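You operate a simulated robot arm through the tools that you are given. There is no shell and no other tool. Be economical: measure what you need, move in short steps, check, and stop when the job is done.

The job below is to be done with a simulated two-armed robot. You get a single attempt, and the scene is never put back.

JOB
Light ink pot C26 on the grey turntable with both goosenecks at brightness 3; show side 2; switch off.
Fine: slider on A+B; light off while the pot is carried; side 2 ends at the yellow pointer and gets there in the light.

The check looks at the end state, three seconds after you hand in, the way a careful person would. Anything else that was tipped, shoved, dropped, spilled or broken makes it a failure.

ROBOT AND FRAMES
Two 7-joint arms with two-finger parallel grippers on one trunk, on a base that drives. Base frame: it is fixed to the floor where the robot stands at the start and does not move with it; the origin is under the middle of the robot, x ahead of it, y to its left, z up. Readings come in mm, degrees, newtons and seconds.
The left shoulder is at the start at [50, 165, 1155], the right one opposite. With the tool pointing down near the work surface each hand reaches from about 240 to 700 mm from the robot's upright axis, wherever it stands, measured 20 degrees to its own side. Places, roughly: brightness dial [1100, -100, 1100]; green-tipped gooseneck [800, 0, 1100]; grey turntable [700, -100, 1000]; grey turntable pad [700, -100, 1000]; light box switch [1100, -200, 1000]; port slider [1000, -200, 1100]; yellow-tipped gooseneck [800, -200, 1100]. Payload 3.91 kg a hand.
The TCP of each hand is the grasp point between the finger pads, 30 mm short of the fingertips. In the tool frame z runs along the fingers and y along their closing line. Largest opening 110 mm; finger width 20, thickness 10; the body of the gripper, 48 by 112 mm, starts 55 mm behind the TCP.
Orientation is that of the tool frame in the base frame, as a unit quaternion [x, y, z, w]. With the fingers straight down and closing along the base's y, the tool's x points along the base's -x, its y along +y and its z along -z.

CONTROLS
- The arms move only by the tool nudge_tool. It takes "left_rows", "right_rows" or both (then of equal length, played together; a hand with none holds still); each is a list of rows, each a list of 7 numbers: the turn, a rotation vector about the tool's x, y, z in degrees, then the shift along the tool's x, y, z in mm, then the closure in counts, from 0 (fully open) to 255 (shut). In form: [[rx, ry, rz, x, y, z, jaw], ...]. A call has 1 to 20 rows; each row is the pose to reach, as a shift and turn from the pose commanded when the call began, along the tool's axes at that moment. Rows are played at 5 a second. More than 50 mm and 8.6 degrees between two rows, or a gripper value outside its range, and nothing of the call is played. A pose out of reach is approached as far as the arm can. The call stops where the force on the tool passes 80 N (or 10 N more than at its start, if that is more) or the arm is blocked; 0.2 s more then pass. The fingers move at their own pace (about 45 mm/s each) and stop on an object; they squeeze with about 32 N. The grip force told is the motor's: it shows also when the fingers shut on nothing. Time passes only in rows, and 0.2 s behind the last, so rows that repeat a pose let the fingers close. The reply holds the time, the measured pose of the TCP, the force on the tool along the base axes, the opening and the grip force, in the units named above and with some noise, with the torque about the TCP (base axes, N m) and any sound that the robot's microphone picked up.
- Cameras (640 x 400 px; columns grow to the right, rows downward): "scene" is now at [115.7, -24.4, 1377.4]; the picture's right is [-0.28, -0.96, 0.00], its down [-0.20, 0.06, -0.98] and it looks along [0.94, -0.28, -0.21] (base axes); focal length 214 px, centre (320, 200). "left" rides on the left gripper at [72, -17, -103] in its tool frame; the picture's right is [0.23, 0.97, 0.00], its down [-0.76, 0.18, -0.62] and it looks along [-0.61, 0.14, 0.78] (tool axes); focal length 222 px, centre (320, 200). "right" rides on the right gripper at [72, 17, -103] in its tool frame; the picture's right is [-0.23, 0.97, 0.00], its down [-0.76, -0.18, -0.62] and it looks along [-0.61, -0.14, 0.78] (tool axes); focal length 222 px, centre (320, 200). There is no depth. A picture from a camera that has moved, and an enlarged one, comes with that camera's place and axes in the base frame and with its lens. The place of the scene camera against the robot may be out by one fixed shift of up to 18 mm in any direction.
- get_image(camera): a new picture of that camera. No time passes.
- raise_lower(by): slides the trunk up (or, below 0, down) by that many mm; the arms and the scene camera ride with it, the base frame stays. It gives what a move gives, with no picture.
- roll_base(legs): drives the robot by 1 to 6 legs, each [ahead, left, turn to the left] in mm, mm and degrees, along the robot's own axes; the way and the turn of a leg run together, so that a leg with both is an arc; at most 1500 mm and 180 degrees a leg. The arms and the cameras ride along, it lands a little off, and it stops where it bumps. It gives what a move gives.
- head_to(pan, tilt): turns the head with the scene camera to pan (to the left, within 80 degrees either way) and tilt (down, from -29 to 69), counted from straight ahead of the robot. It gives what a move gives.
- zoom(camera, box): a new picture of the part [left, top, right, bottom] of that camera's present view, enlarged. No time passes.
- job_done(): hands the job in; it is judged then, once.

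Work in short steps. Places have to be worked out from the pictures, the camera data and where the tool is seen: move nearer, look again, correct. Check each grasp and each placing, and mend what went wrong. You have 120 turns and 108 pictures in all, those below and enlarged ones among them. Open the grippers and draw the arms clear of the work before you hand the job in, unless the task says otherwise; then end with one line.

The tools are called as name(argument=value, ...) on one line, values as JSON. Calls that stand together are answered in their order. nudge_tool: Moves the arms, as the interface text tells. Its arguments: {"type":"object","properties":{"left_rows":{"type":"array","items":{"type":"array","items":{"type":"number"}}},"right_rows":{"type":"array","items":{"type":"array","items":{"type":"number"}}}},"required":[]} The other tools are called the same way: raise_lower (by) slides the trunk up or down; roll_base (legs) drives the base; head_to (pan, tilt) turns the head that bears the scene camera; get_image (camera) takes a picture; zoom (camera, box) takes an enlarged picture of a part of a camera's view; job_done () hands the job in.

At the start:

```text
time: 0.0
left_tcp_pos: [285.7, 42.0, 1346.1]
left_tool_rot: [-0.001, 1.0, -0.001, 0.0]
left_ft_force: [0.6, -0.6, 0.5]
left_wrist_torque: [0.0, -0.02, -0.02]
left_opening: 110.0
left_grip_force: 0.0
right_tcp_pos: [336.6, -245.7, 1315.6]
right_tool_rot: [0.002, 1.0, 0.0, 0.001]
right_ft_force: [-0.1, -0.2, 0.4]
right_wrist_torque: [-0.03, 0.0, 0.02]
right_opening: 110.1
right_grip_force: 0.2
trunk travel left (down, up): [-375.0, 128.0]
robot x, y, heading: [-1.7, 0.8, 0.2]
head pan, tilt: [-16.5, 12.1]
```

scene: 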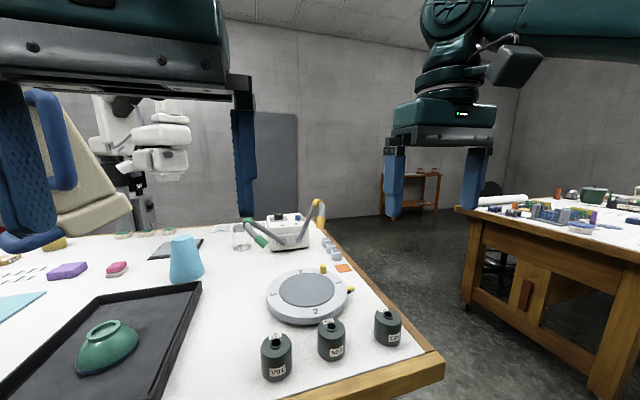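
right: 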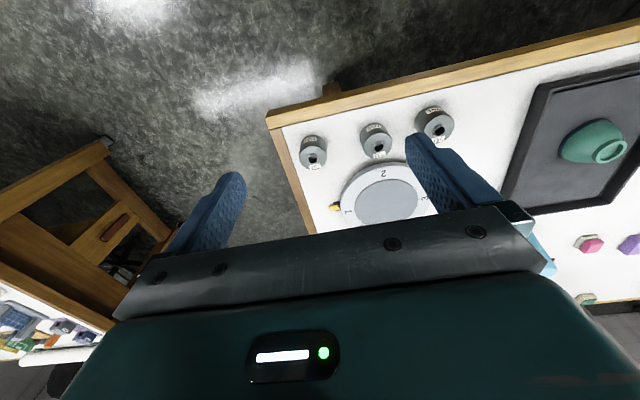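
left: 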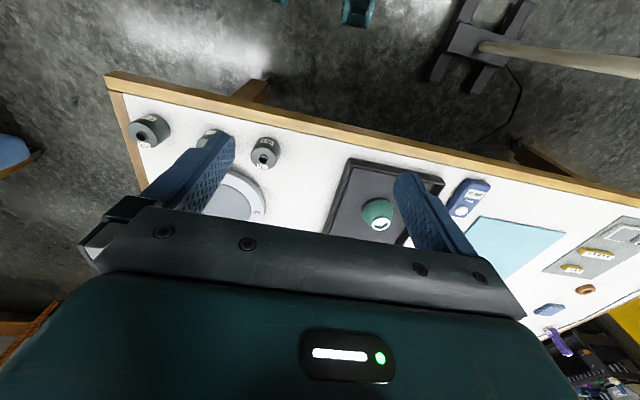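

The three pots stand in front of the turntable, with the light box behind it. I'll enlarge both areas to read the labels and controls.

zoom(camera="scene", box=[220, 190, 380, 290])

zoom(camera="scene", box=[250, 290, 410, 390])

```text
4.00 times, centred on (300, 240) of scene
camera zoom: at [115.7, -24.4, 1377.4], right [-0.28, -0.96, 0.0], down [-0.2, 0.06, -0.98], along [0.94, -0.28, -0.21], focal length 858 px, centre (400, 40)
```

zoom: 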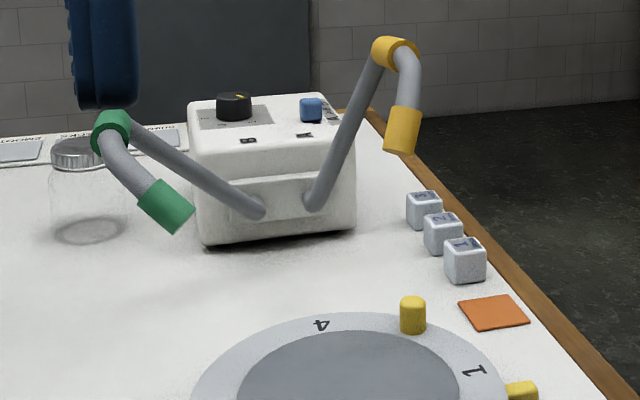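

```text
4.00 times, centred on (330, 340) of scene
camera zoom: at [115.7, -24.4, 1377.4], right [-0.28, -0.96, 0.0], down [-0.2, 0.06, -0.98], along [0.94, -0.28, -0.21], focal length 858 px, centre (280, -360)
```

zoom: 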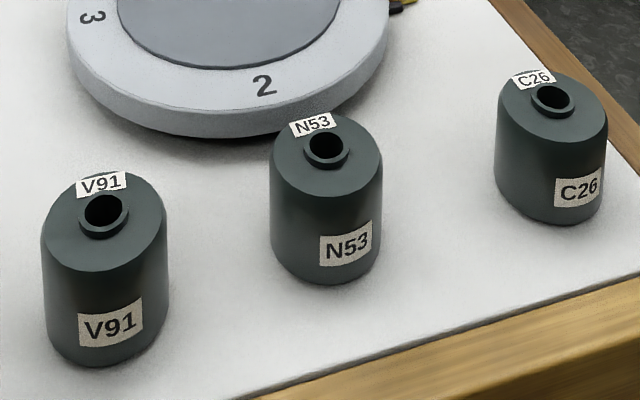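

C26 is the right-hand pot. Next I'll zoom tighter on the light box's controls and on the turntable's pointer.

zoom(camera="scene", box=[264, 208, 344, 258])

zoom(camera="scene", box=[250, 255, 370, 330])

zoom(camera="right", box=[280, 90, 480, 215])

```text
8.00 times, centred on (304, 233) of scene
camera zoom: at [115.7, -24.4, 1377.4], right [-0.28, -0.96, 0.0], down [-0.2, 0.06, -0.98], along [0.94, -0.28, -0.21], focal length 1716 px, centre (448, -64)
```

zoom: 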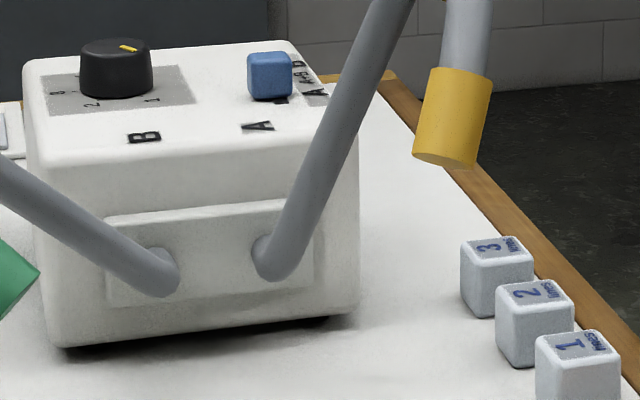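

```text
5.33 times, centred on (310, 292) of scene
camera zoom: at [115.7, -24.4, 1377.4], right [-0.28, -0.96, 0.0], down [-0.2, 0.06, -0.98], along [0.94, -0.28, -0.21], focal length 1144 px, centre (373, -293)
```

zoom: 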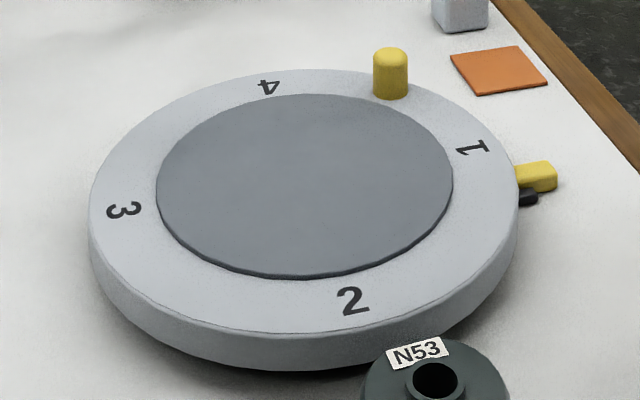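

```text
3.20 times, centred on (380, 152) of right
camera zoom: at [265.2, -229.7, 1419.2], right [0.23, 0.97, 0.0], down [0.76, -0.18, 0.62], along [0.61, -0.14, -0.78], focal length 711 px, centre (128, 352)
```

zoom: 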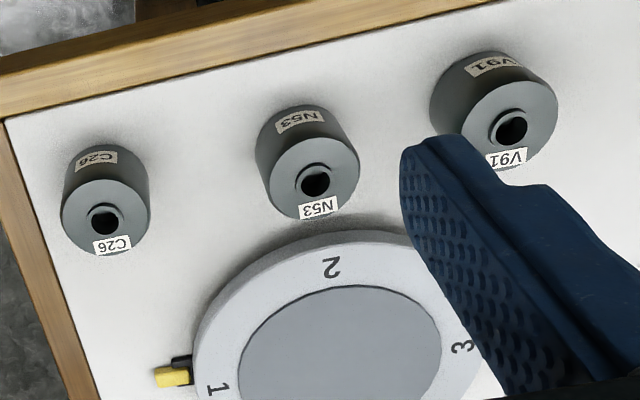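

The dial (pointing near 1 or 2) and the blue slider are on top of the box, with its legend running along the right side. I'll drive round to the free right side of the table so everything is within reach, beginning with a sideways leg.

roll_base(legs=[[0, -850, 0], [750, 0, 0], [0, 0, 90]])

head_to(pan=0, tilt=30)

get_image(camera="scene")

```text
time: 15.5
left_tcp_pos: [708.6, -579.9, 1344.9]
left_tool_rot: [-0.706, 0.709, 0.0, 0.0]
left_ft_force: [-0.2, 0.2, -0.1]
left_wrist_torque: [0.0, 0.05, -0.02]
left_opening: 110.1
left_grip_force: 0.2
right_tcp_pos: [997.6, -529.8, 1316.3]
right_tool_rot: [-0.705, 0.709, 0.0, 0.0]
right_ft_force: [-0.2, -0.1, -1.4]
right_wrist_torque: [-0.01, -0.03, 0.02]
right_opening: 109.9
right_grip_force: 0.0
trunk travel left (down, up): [-375.0, 128.0]
robot x, y, heading: [753.3, -865.0, 89.7]
head pan, tilt: [-16.5, 12.1]
```

```text
time: 16.3
left_tcp_pos: [708.8, -580.5, 1346.2]
left_tool_rot: [-0.706, 0.708, 0.0, 0.0]
left_ft_force: [-0.4, 0.2, -0.8]
left_wrist_torque: [-0.01, 0.01, 0.01]
left_opening: 110.0
left_grip_force: 0.0
right_tcp_pos: [995.9, -530.7, 1315.5]
right_tool_rot: [-0.705, 0.709, 0.001, 0.0]
right_ft_force: [0.9, 0.4, -0.4]
right_wrist_torque: [-0.04, -0.01, -0.02]
right_opening: 109.6
right_grip_force: 0.1
trunk travel left (down, up): [-375.0, 128.0]
robot x, y, heading: [748.5, -863.5, 89.8]
head pan, tilt: [0.0, 30.0]
```

```text
99 pictures are left
camera scene: at [747.3, -744.1, 1348.5], right [1.0, 0.0, 0.0], down [0.0, -0.5, -0.87], along [0.0, 0.87, -0.5], focal length 214 px, centre (320, 200)
```

scene: 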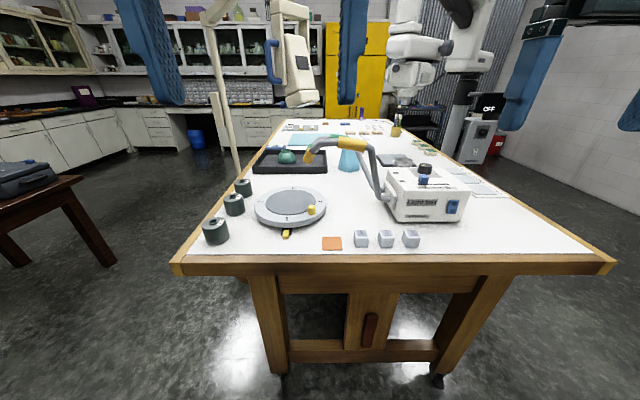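

This is a clear view: the box's right end carries a blue rocker switch. I'll zoom on the box and the turntable before moving closer.

zoom(camera="scene", box=[375, 155, 471, 230])

zoom(camera="scene", box=[195, 170, 355, 270])

```text
5.33 times, centred on (423, 192) of scene
camera zoom: at [747.3, -744.1, 1348.5], right [1.0, 0.0, 0.0], down [0.0, -0.5, -0.87], along [0.0, 0.87, -0.5], focal length 1144 px, centre (-229, 240)
```

zoom: 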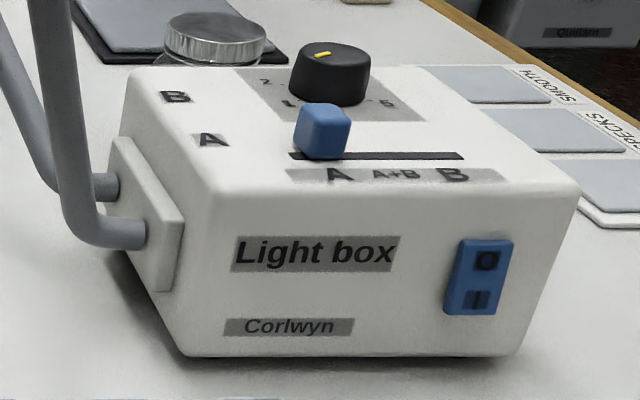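

```text
4.00 times, centred on (275, 220) of scene
camera zoom: at [747.3, -744.1, 1348.5], right [1.0, 0.0, 0.0], down [0.0, -0.5, -0.87], along [0.0, 0.87, -0.5], focal length 858 px, centre (500, 120)
```

zoom: 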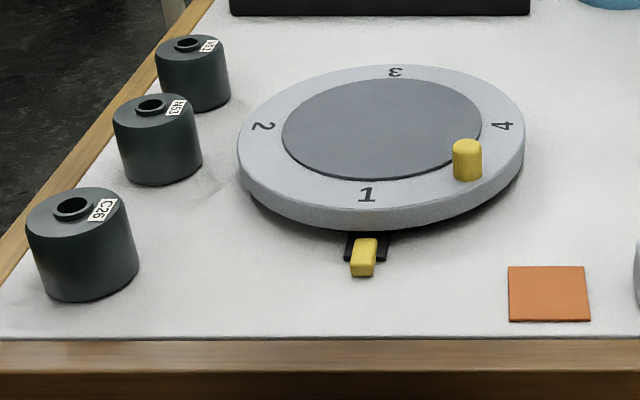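

The slider stands at A and must move +x to A+B; the rocker has O above and I below. The pointer stands by side 1, so the disc needs 90° counterclockwise. I'll edge closer to the table.

roll_base(legs=[[110, 20, 0]])

get_image(camera="left")

get_image(camera="right")

```text
time: 17.5
left_tcp_pos: [688.5, -471.9, 1344.5]
left_tool_rot: [-0.705, 0.709, 0.0, 0.001]
left_ft_force: [0.0, 0.1, 0.0]
left_wrist_torque: [-0.02, 0.01, -0.02]
left_opening: 110.0
left_grip_force: 0.0
right_tcp_pos: [976.7, -421.8, 1315.5]
right_tool_rot: [-0.705, 0.709, 0.0, 0.0]
right_ft_force: [-0.9, 0.8, -0.2]
right_wrist_torque: [-0.02, -0.01, -0.01]
right_opening: 110.1
right_grip_force: 0.1
trunk travel left (down, up): [-375.0, 128.0]
robot x, y, heading: [728.1, -759.0, 89.8]
head pan, tilt: [0.0, 30.0]
```

```text
96 pictures are left
camera left: at [706.2, -544.7, 1448.2], right [-0.97, -0.22, 0.0], down [-0.18, 0.76, 0.62], along [-0.14, 0.61, -0.78], focal length 222 px, centre (320, 200)
```

left: 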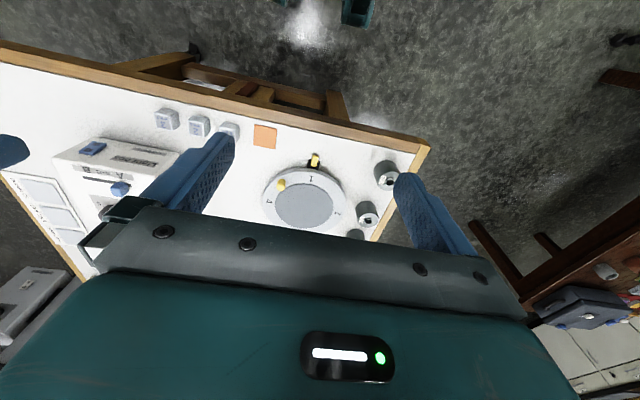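

```text
95 pictures are left
camera right: at [960.1, -495.5, 1419.0], right [-0.97, 0.23, 0.0], down [0.18, 0.76, 0.62], along [0.14, 0.61, -0.78], focal length 222 px, centre (320, 200)
```

right: 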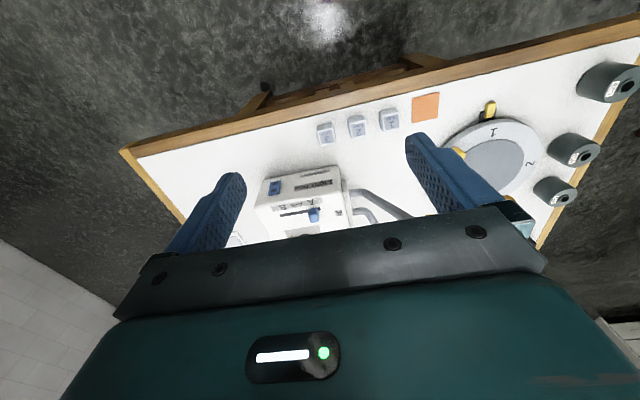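

I'll enlarge both wrist views, which are the accurate ones, to triangulate the pots, turntable and box.

zoom(camera="left", box=[250, 130, 410, 230])

zoom(camera="right", box=[480, 60, 640, 160])

zoom(camera="right", box=[240, 140, 400, 240])

zoom(camera="left", box=[40, 115, 200, 215])

```text
4.00 times, centred on (330, 180) of left
camera zoom: at [706.2, -544.7, 1448.2], right [-0.97, -0.22, 0.0], down [-0.18, 0.76, 0.62], along [-0.14, 0.61, -0.78], focal length 888 px, centre (280, 280)
```

zoom: 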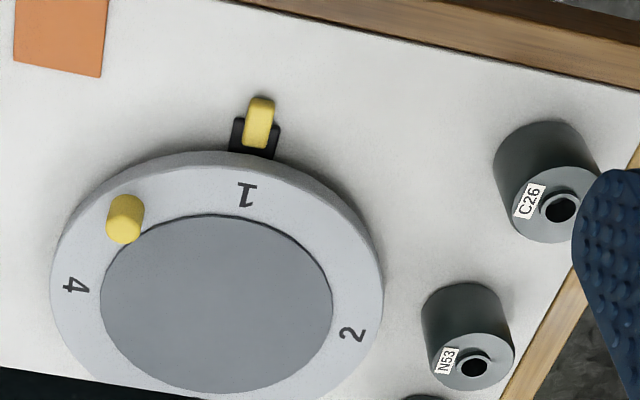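

```text
4.00 times, centred on (560, 110) of right
camera zoom: at [960.1, -495.5, 1419.0], right [-0.97, 0.23, 0.0], down [0.18, 0.76, 0.62], along [0.14, 0.61, -0.78], focal length 888 px, centre (-640, 560)
```

zoom: 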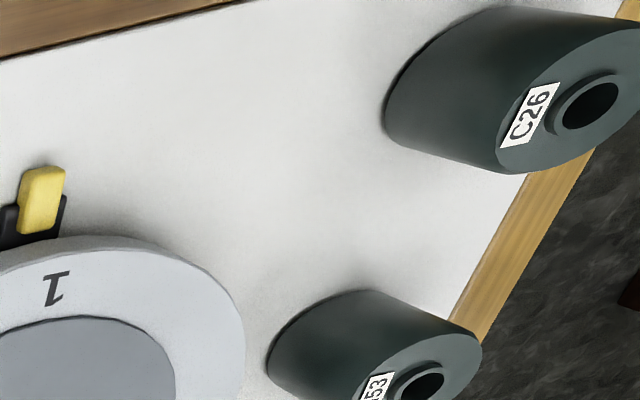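

```text
4.00 times, centred on (320, 190) of right
camera zoom: at [960.1, -495.5, 1419.0], right [-0.97, 0.23, 0.0], down [0.18, 0.76, 0.62], along [0.14, 0.61, -0.78], focal length 888 px, centre (320, 240)
```

zoom: 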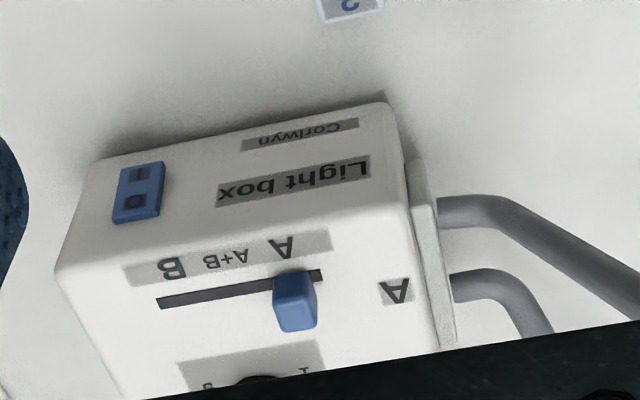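

```text
4.00 times, centred on (120, 165) of left
camera zoom: at [706.2, -544.7, 1448.2], right [-0.97, -0.22, 0.0], down [-0.18, 0.76, 0.62], along [-0.14, 0.61, -0.78], focal length 888 px, centre (1120, 340)
```

zoom: 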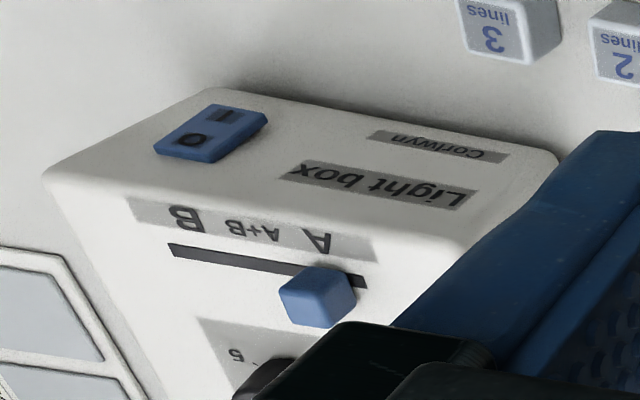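

Triangulated, the C26 neck is at about (480, −294, 1012), roughly 60 mm wide, with N53 about 135 mm further in y. I'll bring the left hand over C26 at z≈1130.

nudge_tool(left_rows=[[0, 0, 0, -22, 26, 27, 0], [0, 0, 0, -45, 52, 54, 0], [0, 0, 0, -67, 78, 80, 0], [0, 0, 0, -89, 104, 107, 0], [0, 0, 0, -111, 130, 134, 0], [0, 0, 0, -134, 156, 161, 0], [0, 0, 0, -156, 182, 188, 0], [0, 0, 0, -178, 208, 214, 0]])

get_image(camera="left")

get_image(camera="scene")

```text
time: 19.3
left_tcp_pos: [481.1, -294.4, 1127.9]
left_tool_rot: [-0.706, 0.708, 0.0, 0.0]
left_ft_force: [0.3, 0.3, -0.8]
left_wrist_torque: [0.01, 0.01, 0.02]
left_opening: 109.8
left_grip_force: 0.2
right_tcp_pos: [976.7, -422.8, 1315.3]
right_tool_rot: [-0.705, 0.709, 0.0, 0.0]
right_ft_force: [-0.2, -0.7, 0.4]
right_wrist_torque: [-0.02, 0.0, 0.02]
right_opening: 109.8
right_grip_force: 0.1
trunk travel left (down, up): [-375.0, 128.0]
robot x, y, heading: [729.4, -759.7, 89.8]
head pan, tilt: [0.0, 30.0]
```

```text
90 pictures are left
camera left: at [498.5, -366.9, 1231.3], right [-0.97, -0.22, 0.0], down [-0.18, 0.76, 0.62], along [-0.14, 0.61, -0.78], focal length 222 px, centre (320, 200)
```

left: 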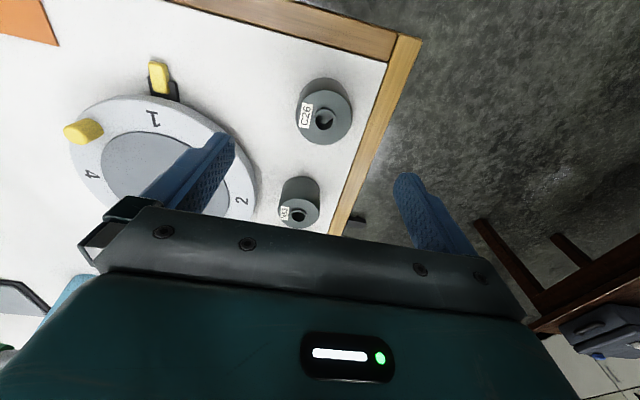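

```text
89 pictures are left
camera scene: at [727.5, -636.5, 1348.4], right [1.0, 0.0, 0.0], down [0.0, -0.5, -0.87], along [0.0, 0.87, -0.5], focal length 214 px, centre (320, 200)
```

scene: 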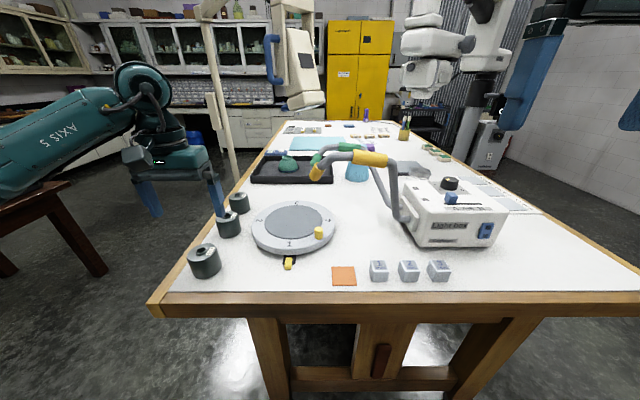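

The left hand sits directly over C26 and the estimates agree. I'll lower it with the jaws open to z≈990.

nudge_tool(left_rows=[[0, 0, 0, 0, 1, 35, 0], [0, 0, 0, 0, 1.5, 70, 0], [0, 0, 0, 0, 1.5, 105, 0], [0, 0, 0, 0, 1.5, 125, 0], [0, 0, 0, 0, 1.5, 138, 0]])

get_image(camera="left")

zoom(camera="scene", box=[140, 190, 300, 290])

```text
time: 20.5
left_tcp_pos: [480.2, -295.0, 993.7]
left_tool_rot: [-0.705, 0.709, 0.0, 0.0]
left_ft_force: [-0.2, -0.1, 0.1]
left_wrist_torque: [-0.07, 0.01, 0.02]
left_opening: 109.8
left_grip_force: 0.0
right_tcp_pos: [976.0, -423.4, 1315.8]
right_tool_rot: [-0.705, 0.709, 0.0, 0.001]
right_ft_force: [0.3, -0.1, 0.4]
right_wrist_torque: [0.03, -0.01, 0.0]
right_opening: 109.7
right_grip_force: 0.1
trunk travel left (down, up): [-375.0, 128.0]
robot x, y, heading: [734.4, -759.4, 90.0]
head pan, tilt: [0.0, 30.0]
```

```text
88 pictures are left
camera left: at [497.5, -367.1, 1096.7], right [-0.97, -0.22, 0.0], down [-0.18, 0.76, 0.62], along [-0.14, 0.61, -0.78], focal length 222 px, centre (320, 200)
```

left: 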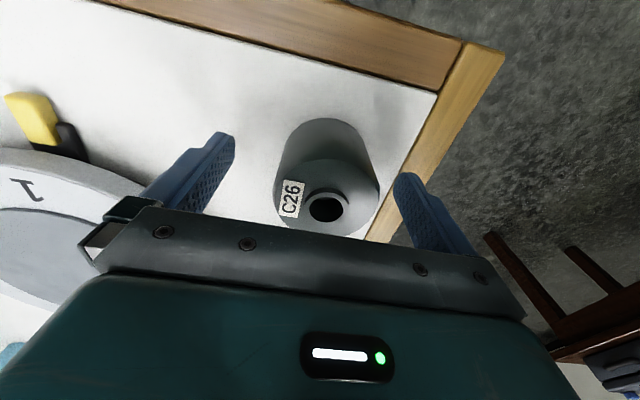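

```text
4.00 times, centred on (220, 240) of scene
camera zoom: at [727.8, -636.8, 1348.5], right [1.0, 0.0, 0.0], down [0.0, -0.5, -0.87], along [0.0, 0.87, -0.5], focal length 858 px, centre (720, 40)
```

zoom: 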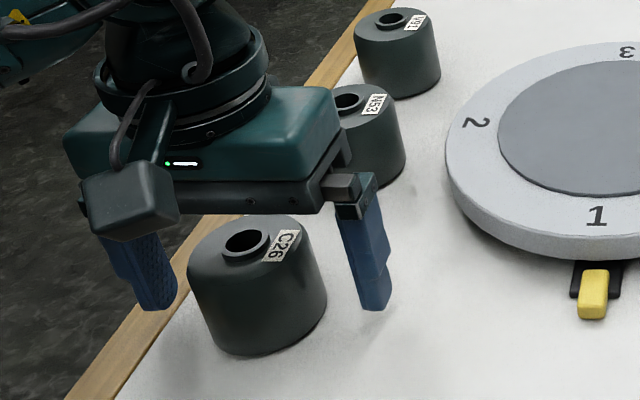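

The pot is centred between the jaws. I'll lower 4 mm more and close.

nudge_tool(left_rows=[[0, 0, 0, 1, 1, 4, 0], [0, 0, 0, 1, 1, 4, 255], [0, 0, 0, 1, 1, 4, 255], [0, 0, 0, 1, 1, 4, 255], [0, 0, 0, 1, 1, 4, 255], [0, 0, 0, 1, 1, 4, 255], [0, 0, 0, 1, 1, 4, 255]])

get_image(camera="left")

```text
time: 22.1
left_tcp_pos: [479.1, -295.3, 989.2]
left_tool_rot: [-0.706, 0.708, 0.0, 0.0]
left_ft_force: [-0.3, 0.4, -0.5]
left_wrist_torque: [0.06, 0.05, 0.03]
left_opening: 59.2
left_grip_force: 32.1
right_tcp_pos: [976.5, -421.3, 1315.8]
right_tool_rot: [-0.705, 0.709, 0.0, 0.0]
right_ft_force: [0.1, -0.3, -0.5]
right_wrist_torque: [-0.03, 0.01, -0.03]
right_opening: 110.2
right_grip_force: 0.1
trunk travel left (down, up): [-375.0, 128.0]
robot x, y, heading: [731.6, -762.1, 89.7]
head pan, tilt: [0.0, 30.0]
```

```text
86 pictures are left
camera left: at [496.6, -367.8, 1093.2], right [-0.97, -0.22, 0.0], down [-0.18, 0.76, 0.62], along [-0.14, 0.61, -0.78], focal length 222 px, centre (320, 200)
```

left: 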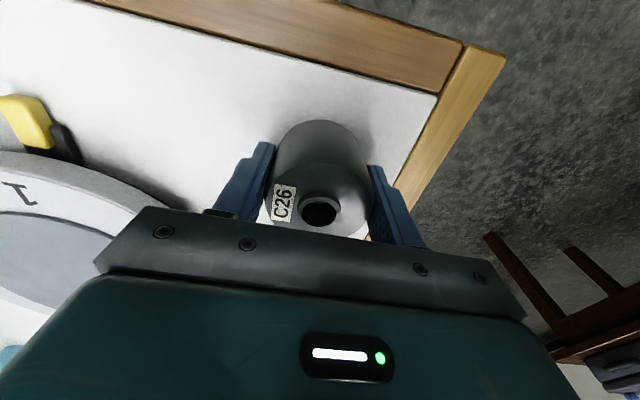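

The grip is firm at 59 mm. Before carrying I'll check the light is off and locate the goosenecks and turntable.

zoom(camera="scene", box=[240, 130, 400, 230])

zoom(camera="scene", box=[390, 170, 518, 250])

zoom(camera="scene", box=[245, 195, 341, 275])

get_image(camera="right")

```text
4.00 times, centred on (320, 180) of scene
camera zoom: at [728.0, -636.9, 1348.5], right [1.0, 0.0, 0.0], down [0.0, -0.5, -0.87], along [0.0, 0.87, -0.5], focal length 858 px, centre (320, 280)
```

zoom: 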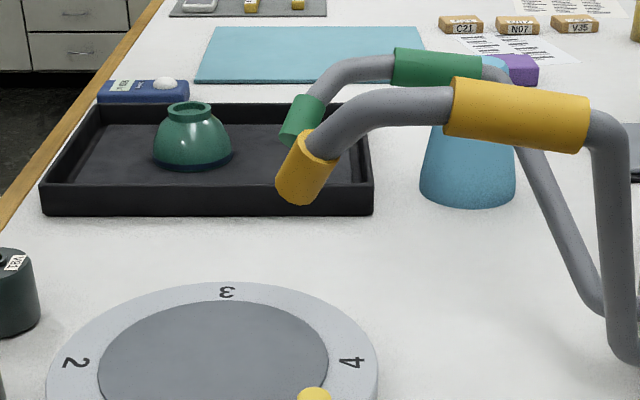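

```text
5.00 times, centred on (454, 210) of scene
camera zoom: at [728.0, -636.9, 1348.5], right [1.0, 0.0, 0.0], down [0.0, -0.5, -0.87], along [0.0, 0.87, -0.5], focal length 1072 px, centre (-350, 150)
```

zoom: 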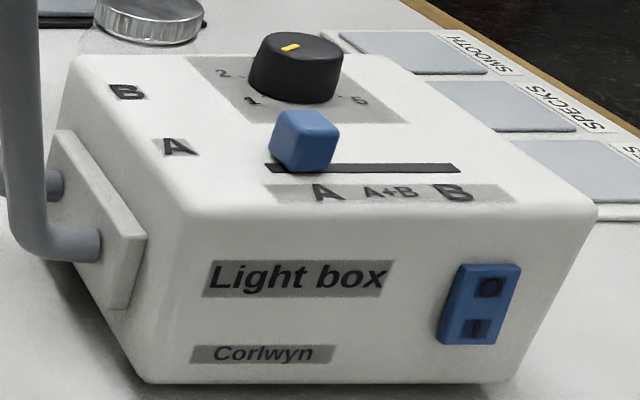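

```text
5.00 times, centred on (293, 235) of scene
camera zoom: at [728.0, -636.9, 1348.5], right [1.0, 0.0, 0.0], down [0.0, -0.5, -0.87], along [0.0, 0.87, -0.5], focal length 1072 px, centre (455, 25)
```

zoom: 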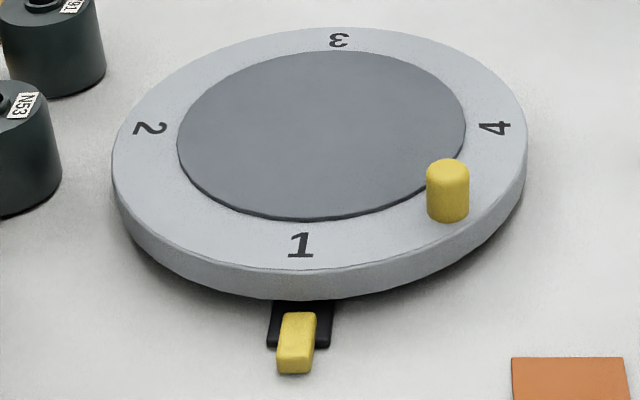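

```text
82 pictures are left
camera right: at [960.3, -496.5, 1419.2], right [-0.97, 0.23, 0.0], down [0.18, 0.76, 0.62], along [0.14, 0.61, -0.78], focal length 222 px, centre (320, 200)
```

right: 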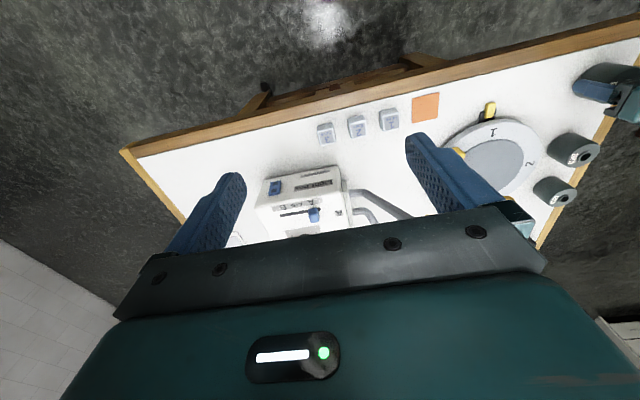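

The light is off. The goosenecks' tips hang at about (719, −205, 1165) and (713, −31, 1133), and the pad centre is near (660, −150, 985). I'll lift C26 and turn the gripper so its body and camera keep to the −x side, away from the goosenecks.

nudge_tool(left_rows=[[0, 0, 0, 0, 0, -20, 255], [0, 0, 0, 0, 0, -50, 255], [0, 0, 0, 0, 0, -80, 255], [0, 0, 7.5, 0, 0, -80, 255], [0, 0, 15, 0, 0, -80, 255], [0, 0, 22.5, 0, 0, -80, 255], [0, 0, 30, 0, 0, -80, 255], [0, 0, 37.5, 0, 0, -80, 255], [0, 0, 45, 0, 0, -80, 255], [0, 0, 52.5, 0, 0, -80, 255], [0, 0, 60, 0, 0, -80, 255], [0, 0, 67.5, 0, 0, -80, 255], [0, 0, 75, 0, 0, -80, 255], [0, 0, 82.5, 0, 0, -80, 255], [0, 0, 90, 0, 0, -80, 255]])

get_image(camera="left")

get_image(camera="scene")

```text
time: 25.3
left_tcp_pos: [613.3, -452.7, 1086.5]
left_tool_rot: [-0.007, 1.0, 0.0, -0.002]
left_ft_force: [0.0, 0.7, -1.3]
left_wrist_torque: [-0.03, 0.0, 0.01]
left_opening: 58.9
left_grip_force: 31.7
left hand out of reach, approached as far as the arm can: row 9, 10, 11, 12, 13, 14, 15
right_tcp_pos: [978.1, -420.1, 1315.1]
right_tool_rot: [-0.705, 0.709, 0.001, -0.001]
right_ft_force: [0.6, 0.4, -0.4]
right_wrist_torque: [-0.02, 0.0, 0.0]
right_opening: 110.3
right_grip_force: 0.1
trunk travel left (down, up): [-375.0, 128.0]
robot x, y, heading: [731.0, -759.8, 89.9]
head pan, tilt: [0.0, 30.0]
```

```text
81 pictures are left
camera left: at [541.9, -470.7, 1189.8], right [-0.24, 0.97, 0.0], down [0.76, 0.19, 0.62], along [0.6, 0.15, -0.78], focal length 222 px, centre (320, 200)
```

left: 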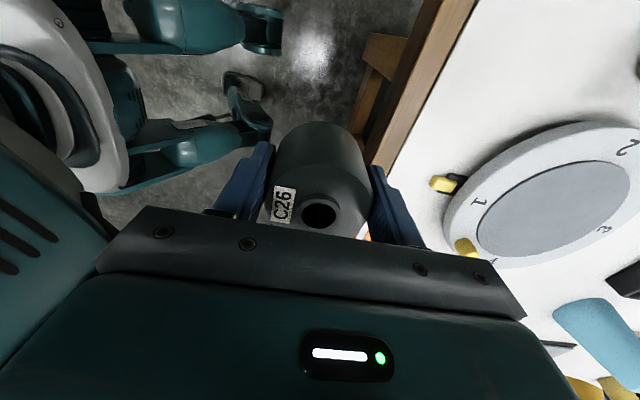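

```text
80 pictures are left
camera scene: at [728.7, -635.8, 1348.2], right [1.0, 0.0, 0.0], down [0.0, -0.5, -0.87], along [0.0, 0.87, -0.5], focal length 214 px, centre (320, 200)
```

scene: 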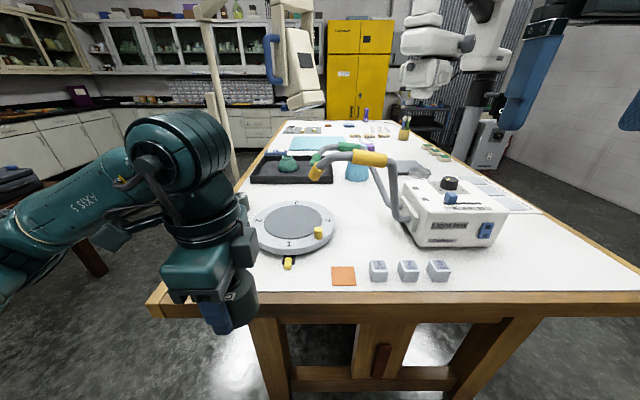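

With the full 90° turn the arm pulled back, out of reach, though the pot is still held. I'll turn back by 62° to leave about 28°, then see where it settles.

nudge_tool(left_rows=[[0, 0, -7.75, 0, 0, 0, 255], [0, 0, -15.5, 0, 0, 0, 255], [0, 0, -23.25, 0, 0, 0, 255], [0, 0, -31, 0, 0, 0, 255], [0, 0, -38.75, 0, 0, 0, 255], [0, 0, -46.5, 0, 0, 0, 255], [0, 0, -54.25, 0, 0, 0, 255], [0, 0, -62, 0, 0, 0, 255], [0, 0, -62, 0, 0, 0, 255]])

```text
time: 27.3
left_tcp_pos: [608.9, -453.4, 1082.8]
left_tool_rot: [-0.515, 0.857, 0.0, 0.0]
left_ft_force: [0.4, 0.3, -1.4]
left_wrist_torque: [0.03, 0.0, -0.02]
left_opening: 59.1
left_grip_force: 31.8
right_tcp_pos: [977.1, -422.5, 1315.8]
right_tool_rot: [-0.705, 0.709, 0.0, 0.001]
right_ft_force: [-0.2, -0.6, -0.2]
right_wrist_torque: [-0.02, 0.02, 0.0]
right_opening: 109.9
right_grip_force: 0.0
trunk travel left (down, up): [-375.0, 128.0]
robot x, y, heading: [727.9, -759.3, 89.6]
head pan, tilt: [0.0, 30.0]
```

Position held and rotation is now 28°. I'll move the pot over the near-left part of the turntable, well clear of the goosenecks (pot bottom about z 1040), and look.

nudge_tool(left_rows=[[0, 0, 0, -35, 20, 0, 255], [0, 0, 0, -70, 40, 0, 255], [0, 0, 0, -105, 60, 0, 255], [0, 0, 0, -140, 80, 0, 255], [0, 0, 0, -175, 100, 0, 255], [0, 0, 0, -210, 120, 0, 255], [0, 0, 0, -241, 138, 3, 255]])

get_image(camera="scene")

get_image(camera="left")

```text
time: 28.9
left_tcp_pos: [603.0, -176.0, 1078.5]
left_tool_rot: [-0.513, 0.859, 0.0, 0.0]
left_ft_force: [-0.4, -0.5, -1.1]
left_wrist_torque: [0.01, -0.02, -0.05]
left_opening: 59.3
left_grip_force: 31.8
right_tcp_pos: [976.9, -422.9, 1315.8]
right_tool_rot: [-0.705, 0.709, 0.001, 0.0]
right_ft_force: [0.2, -0.1, 0.0]
right_wrist_torque: [0.05, 0.01, 0.01]
right_opening: 109.8
right_grip_force: 0.1
trunk travel left (down, up): [-375.0, 128.0]
robot x, y, heading: [731.8, -755.1, 89.8]
head pan, tilt: [0.0, 30.0]
```

```text
79 pictures are left
camera scene: at [728.3, -636.4, 1348.4], right [1.0, 0.0, 0.0], down [0.0, -0.5, -0.87], along [0.0, 0.87, -0.5], focal length 214 px, centre (320, 200)
```

scene: 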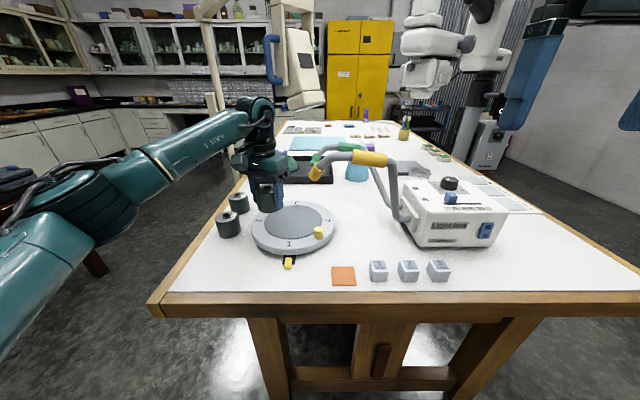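

```text
78 pictures are left
camera left: at [584.7, -247.0, 1182.3], right [-0.97, 0.26, 0.0], down [0.2, 0.75, 0.62], along [0.16, 0.6, -0.78], focal length 222 px, centre (320, 200)
```

left: 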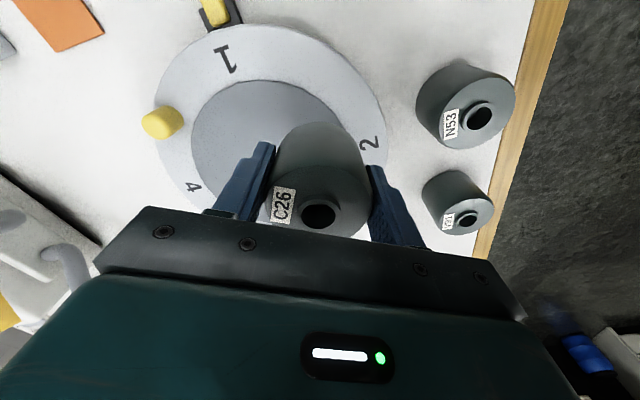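

The digits now place the disc centre at (658, −149) with rim z≈985 and the peg near (722, −216). I'll zoom to check clearance between wrist and goosenecks.

zoom(camera="scene", box=[230, 130, 350, 250])

```text
3.33 times, centred on (290, 190) of scene
camera zoom: at [728.3, -636.4, 1348.4], right [1.0, 0.0, 0.0], down [0.0, -0.5, -0.87], along [0.0, 0.87, -0.5], focal length 715 px, centre (420, 233)
```

zoom: 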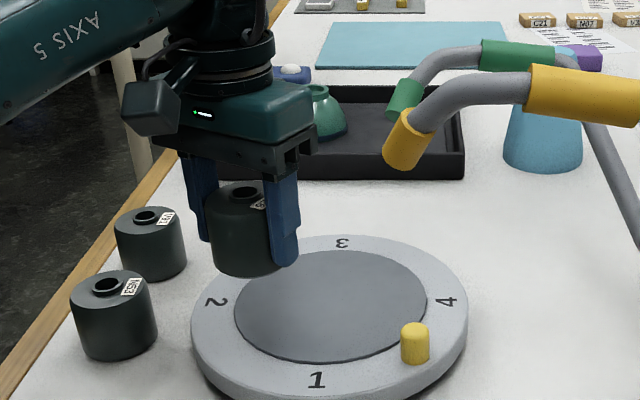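

There is room. I'll slide toward (650, −142) at z≈1045 in small rows and check again.

nudge_tool(left_rows=[[0, 0, 0, -13, -6, 17, 255], [0, 0, 0, -26, -12, 33, 255], [0, 0, 0, -39, -19, 33, 255], [0, 0, 0, -52, -25, 33, 255]])

zoom(camera="scene", box=[230, 130, 350, 250])

get_image(camera="left")

```text
time: 29.9
left_tcp_pos: [642.9, -146.7, 1046.6]
left_tool_rot: [-0.514, 0.858, 0.001, 0.001]
left_ft_force: [-0.3, -0.2, -1.3]
left_wrist_torque: [-0.02, 0.02, -0.02]
left_opening: 58.8
left_grip_force: 32.0
left hand out of reach, approached as far as the arm can: row 4
right_tcp_pos: [976.9, -423.1, 1315.6]
right_tool_rot: [-0.706, 0.709, 0.0, 0.001]
right_ft_force: [0.0, -0.2, 0.0]
right_wrist_torque: [-0.01, -0.01, 0.02]
right_opening: 109.9
right_grip_force: 0.0
trunk travel left (down, up): [-375.0, 128.0]
robot x, y, heading: [730.1, -758.6, 89.9]
head pan, tilt: [0.0, 30.0]
```

```text
3.33 times, centred on (290, 190) of scene
camera zoom: at [727.6, -636.8, 1348.4], right [1.0, 0.0, 0.0], down [0.0, -0.5, -0.87], along [0.0, 0.87, -0.5], focal length 715 px, centre (420, 233)
```

zoom: 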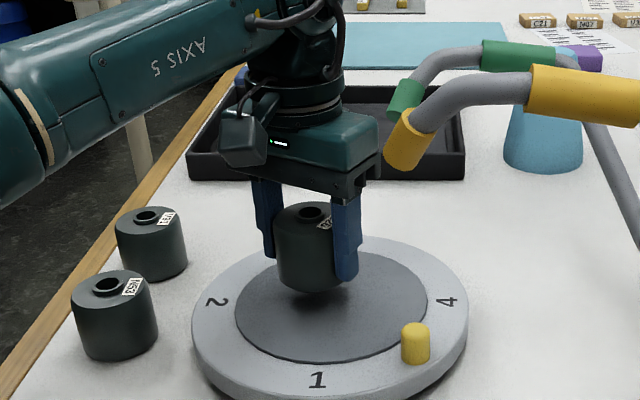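

```text
75 pictures are left
camera left: at [625.4, -218.5, 1149.9], right [-0.97, 0.26, 0.0], down [0.2, 0.75, 0.62], along [0.16, 0.6, -0.78], focal length 222 px, centre (320, 200)
```

left: 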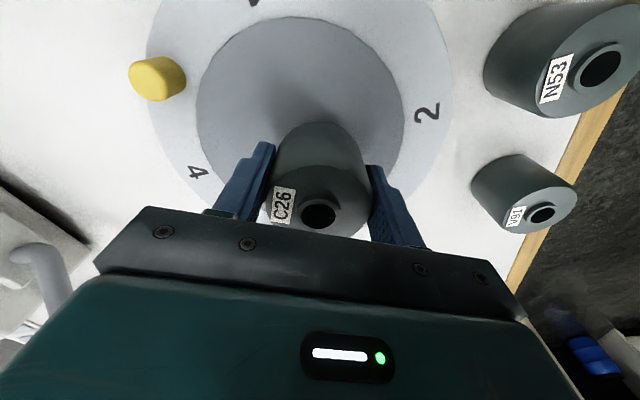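

The arm reached its limit at (643, −147); the pot is about 15 mm from the centre but wholly over the pad. I'll accept that and lower gently, reading force.

nudge_tool(left_rows=[[0, 0, 0, 0, 0, 7, 255], [0, 0, 0, 0, 0, 14, 255], [0, 0, 0, 0, 0, 14, 255]])

zoom(camera="scene", box=[250, 180, 330, 240])

```text
time: 30.7
left_tcp_pos: [644.5, -147.8, 1032.2]
left_tool_rot: [-0.514, 0.858, 0.0, 0.0]
left_ft_force: [-0.4, 0.4, -1.6]
left_wrist_torque: [0.0, 0.01, 0.02]
left_opening: 58.9
left_grip_force: 31.8
right_tcp_pos: [976.5, -423.2, 1316.3]
right_tool_rot: [-0.705, 0.71, 0.001, 0.001]
right_ft_force: [-0.2, -0.1, -0.2]
right_wrist_torque: [0.0, 0.01, -0.02]
right_opening: 110.0
right_grip_force: 0.1
trunk travel left (down, up): [-375.0, 128.0]
robot x, y, heading: [733.9, -760.2, 89.6]
head pan, tilt: [0.0, 30.0]
```

```text
6.67 times, centred on (290, 210) of scene
camera zoom: at [728.0, -636.8, 1348.4], right [1.0, 0.0, 0.0], down [0.0, -0.5, -0.87], along [0.0, 0.87, -0.5], focal length 1430 px, centre (520, 133)
```

zoom: 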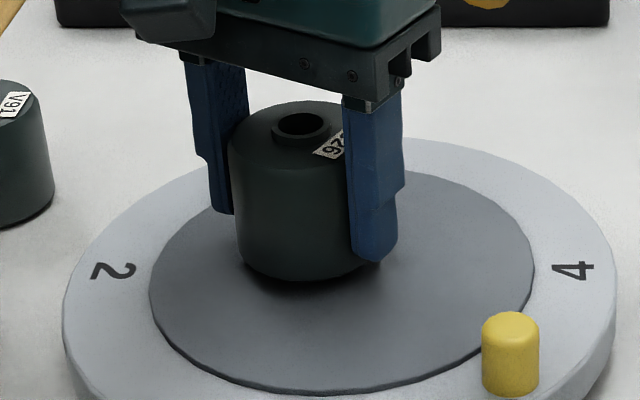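

The pot is close to the pad. I'll lower 4 mm more.

nudge_tool(left_rows=[[0, 0, 0, 0, 0, 2, 255], [0, 0, 0, 0, 0, 4, 255], [0, 0, 0, 0, 0, 4, 255]])

```text
time: 31.5
left_tcp_pos: [643.1, -147.3, 1028.2]
left_tool_rot: [-0.513, 0.858, -0.001, 0.0]
left_ft_force: [0.8, -0.4, -0.9]
left_wrist_torque: [-0.03, 0.0, -0.01]
left_opening: 59.1
left_grip_force: 32.7
right_tcp_pos: [977.5, -421.9, 1316.1]
right_tool_rot: [-0.705, 0.71, -0.001, 0.0]
right_ft_force: [-0.9, -0.3, -0.1]
right_wrist_torque: [-0.01, 0.01, 0.02]
right_opening: 109.7
right_grip_force: 0.1
trunk travel left (down, up): [-375.0, 128.0]
robot x, y, heading: [731.4, -759.7, 90.0]
head pan, tilt: [0.0, 30.0]
```

No contact yet; 3 mm more.

nudge_tool(left_rows=[[0, 0, 0, 0, 0, 1.5, 255], [0, 0, 0, 0, 0, 3, 255], [0, 0, 0, 0, 0, 3, 255]])

zoom(camera="scene", box=[265, 190, 313, 230])

```text
time: 32.3
left_tcp_pos: [643.3, -146.8, 1024.9]
left_tool_rot: [-0.514, 0.858, 0.0, 0.0]
left_ft_force: [1.0, 0.5, 1.9]
left_wrist_torque: [0.01, -0.03, 0.02]
left_opening: 59.2
left_grip_force: 32.5
right_tcp_pos: [977.4, -421.7, 1316.9]
right_tool_rot: [-0.706, 0.709, 0.001, 0.001]
right_ft_force: [0.9, -0.7, -0.4]
right_wrist_torque: [0.02, 0.03, 0.01]
right_opening: 110.0
right_grip_force: 0.1
trunk travel left (down, up): [-375.0, 128.0]
robot x, y, heading: [729.6, -757.3, 89.7]
head pan, tilt: [0.0, 30.0]
```

```text
10.00 times, centred on (289, 210) of scene
camera zoom: at [728.0, -637.0, 1348.5], right [1.0, 0.0, 0.0], down [0.0, -0.5, -0.87], along [0.0, 0.87, -0.5], focal length 2145 px, centre (630, 100)
```

zoom: 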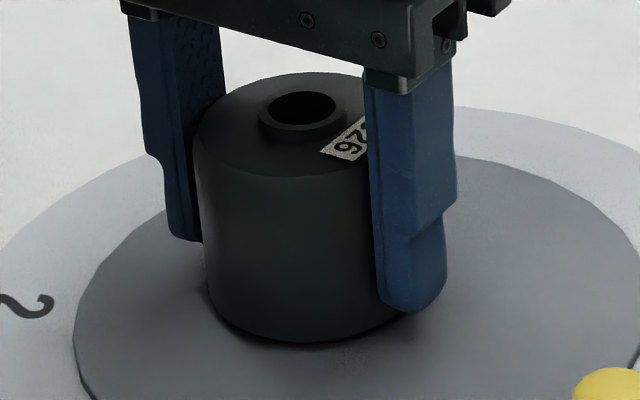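

The load moved onto the pad (contact felt, weight gone). I'll open the jaws, rise slightly, slide away horizontally from the goosenecks, then go up.

nudge_tool(left_rows=[[0, 0, 0, 0, 0, 0, 40], [0, 0, 0, 0, 0, 0, 40], [0, 0, 0, 0, 0, 0, 40], [0, 0, 0, 0, 0, -10, 40], [0, 0, 0, 0, 0, -20, 40], [0, 0, 0, 25, 0, -20, 40], [0, 0, 0, 60, 0, -20, 40], [0, 0, 0, 100, 0, -20, 40], [0, 0, 0, 145, 0, -20, 40], [0, 0, 0, 180, 20, -50, 40], [0, 0, 0, 215, 40, -80, 40]])

get_image(camera="scene")

get_image(camera="left")

```text
refused: row 10 steps farther than a row can; nothing moved
```

```text
72 pictures are left
camera scene: at [728.0, -637.0, 1348.5], right [1.0, 0.0, 0.0], down [0.0, -0.5, -0.87], along [0.0, 0.87, -0.5], focal length 214 px, centre (320, 200)
```

scene: 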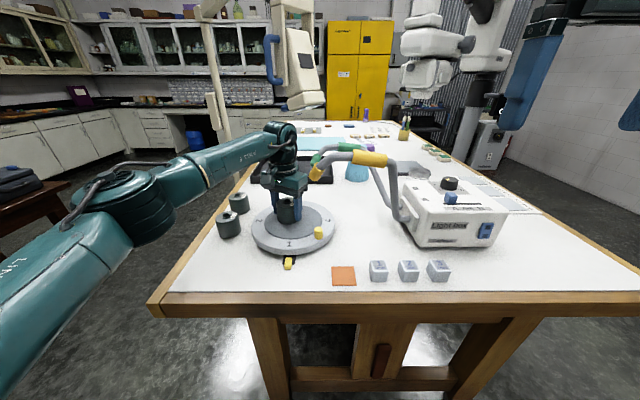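

```text
71 pictures are left
camera left: at [624.7, -219.1, 1128.9], right [-0.97, 0.26, 0.0], down [0.2, 0.75, 0.62], along [0.16, 0.6, -0.78], focal length 222 px, centre (320, 200)
```

left: 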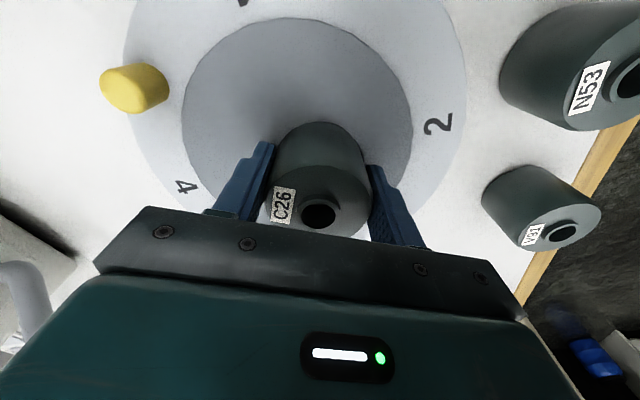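

One row was over-long and the call was refused; nothing moved. I'll repeat it with smaller steps.

nudge_tool(left_rows=[[0, 0, 0, 0, 0, 0, 40], [0, 0, 0, 0, 0, 0, 40], [0, 0, 0, 0, 0, 0, 40], [0, 0, 0, 0, 0, -10, 40], [0, 0, 0, 0, 0, -20, 40], [0, 0, 0, 25, 0, -20, 40], [0, 0, 0, 60, 0, -20, 40], [0, 0, 0, 100, 0, -20, 40], [0, 0, 0, 140, 0, -20, 40], [0, 0, 0, 165, 0, -55, 40], [0, 0, 0, 185, 0, -95, 40]])

get_image(camera="left")

zoom(camera="scene", box=[230, 170, 350, 270])

```text
time: 34.7
left_tcp_pos: [555.3, -312.3, 1120.3]
left_tool_rot: [-0.514, 0.858, -0.001, -0.001]
left_ft_force: [0.2, -0.6, 0.8]
left_wrist_torque: [-0.02, 0.02, -0.02]
left_opening: 92.6
left_grip_force: 0.0
right_tcp_pos: [976.6, -423.3, 1315.9]
right_tool_rot: [-0.705, 0.709, 0.0, 0.0]
right_ft_force: [0.1, -0.5, 0.2]
right_wrist_torque: [-0.01, 0.0, 0.0]
right_opening: 109.8
right_grip_force: 0.0
trunk travel left (down, up): [-375.0, 128.0]
robot x, y, heading: [729.1, -759.8, 89.9]
head pan, tilt: [0.0, 30.0]
```

```text
70 pictures are left
camera left: at [537.3, -384.9, 1223.0], right [-0.97, 0.26, 0.0], down [0.2, 0.75, 0.62], along [0.16, 0.6, -0.78], focal length 222 px, centre (320, 200)
```

left: 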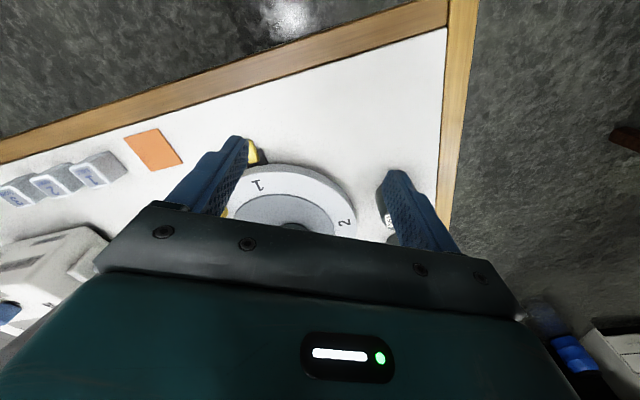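

```text
4.00 times, centred on (290, 220) of scene
camera zoom: at [727.9, -637.3, 1348.5], right [1.0, 0.0, 0.0], down [0.0, -0.5, -0.87], along [0.0, 0.87, -0.5], focal length 858 px, centre (440, 120)
```

zoom: 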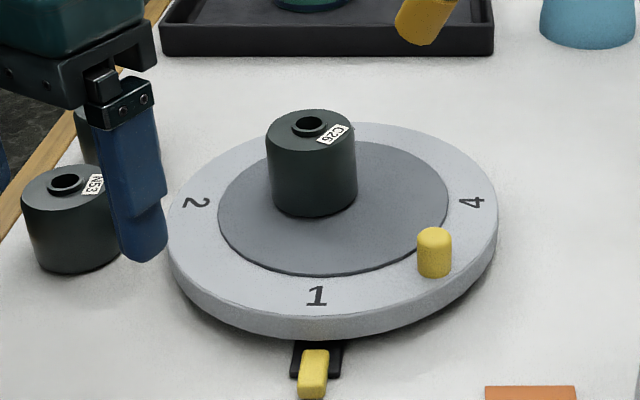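

C26 stands upright on the pad. Next is the light box: the slider knob should be near (1042, −192, 1083) and the rocker near (1122, −240, 1018). I'll move the right hand above the box to see its top.

nudge_tool(right_rows=[[0, 0, 0, -39, -16, 2, 0], [0, 0, 0, -78, -32, 5, 0], [0, 0, 0, -118, -47, 8, 0], [0, 0, 0, -157, -63, 10, 0]])

get_image(camera="right")

```text
time: 35.7
left_tcp_pos: [556.3, -312.8, 1119.7]
left_tool_rot: [-0.513, 0.858, 0.001, -0.001]
left_ft_force: [-0.1, 0.5, 0.0]
left_wrist_torque: [-0.03, 0.01, 0.0]
left_opening: 92.8
left_grip_force: 0.0
right_tcp_pos: [1043.9, -268.9, 1298.5]
right_tool_rot: [-0.705, 0.709, 0.001, 0.0]
right_ft_force: [0.6, 0.8, 0.3]
right_wrist_torque: [-0.02, 0.0, -0.08]
right_opening: 109.8
right_grip_force: 0.0
right hand out of reach, approached as far as the arm can: row 4
trunk travel left (down, up): [-375.0, 128.0]
robot x, y, heading: [730.5, -758.3, 89.8]
head pan, tilt: [0.0, 30.0]
```

```text
68 pictures are left
camera right: at [1026.8, -342.0, 1401.9], right [-0.97, 0.23, 0.0], down [0.18, 0.76, 0.62], along [0.14, 0.61, -0.78], focal length 222 px, centre (320, 200)
```

right: 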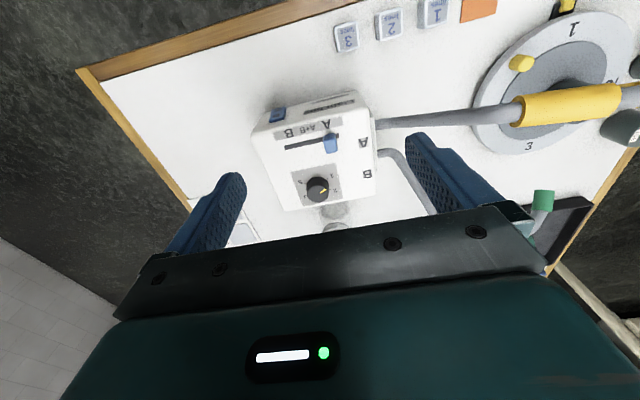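

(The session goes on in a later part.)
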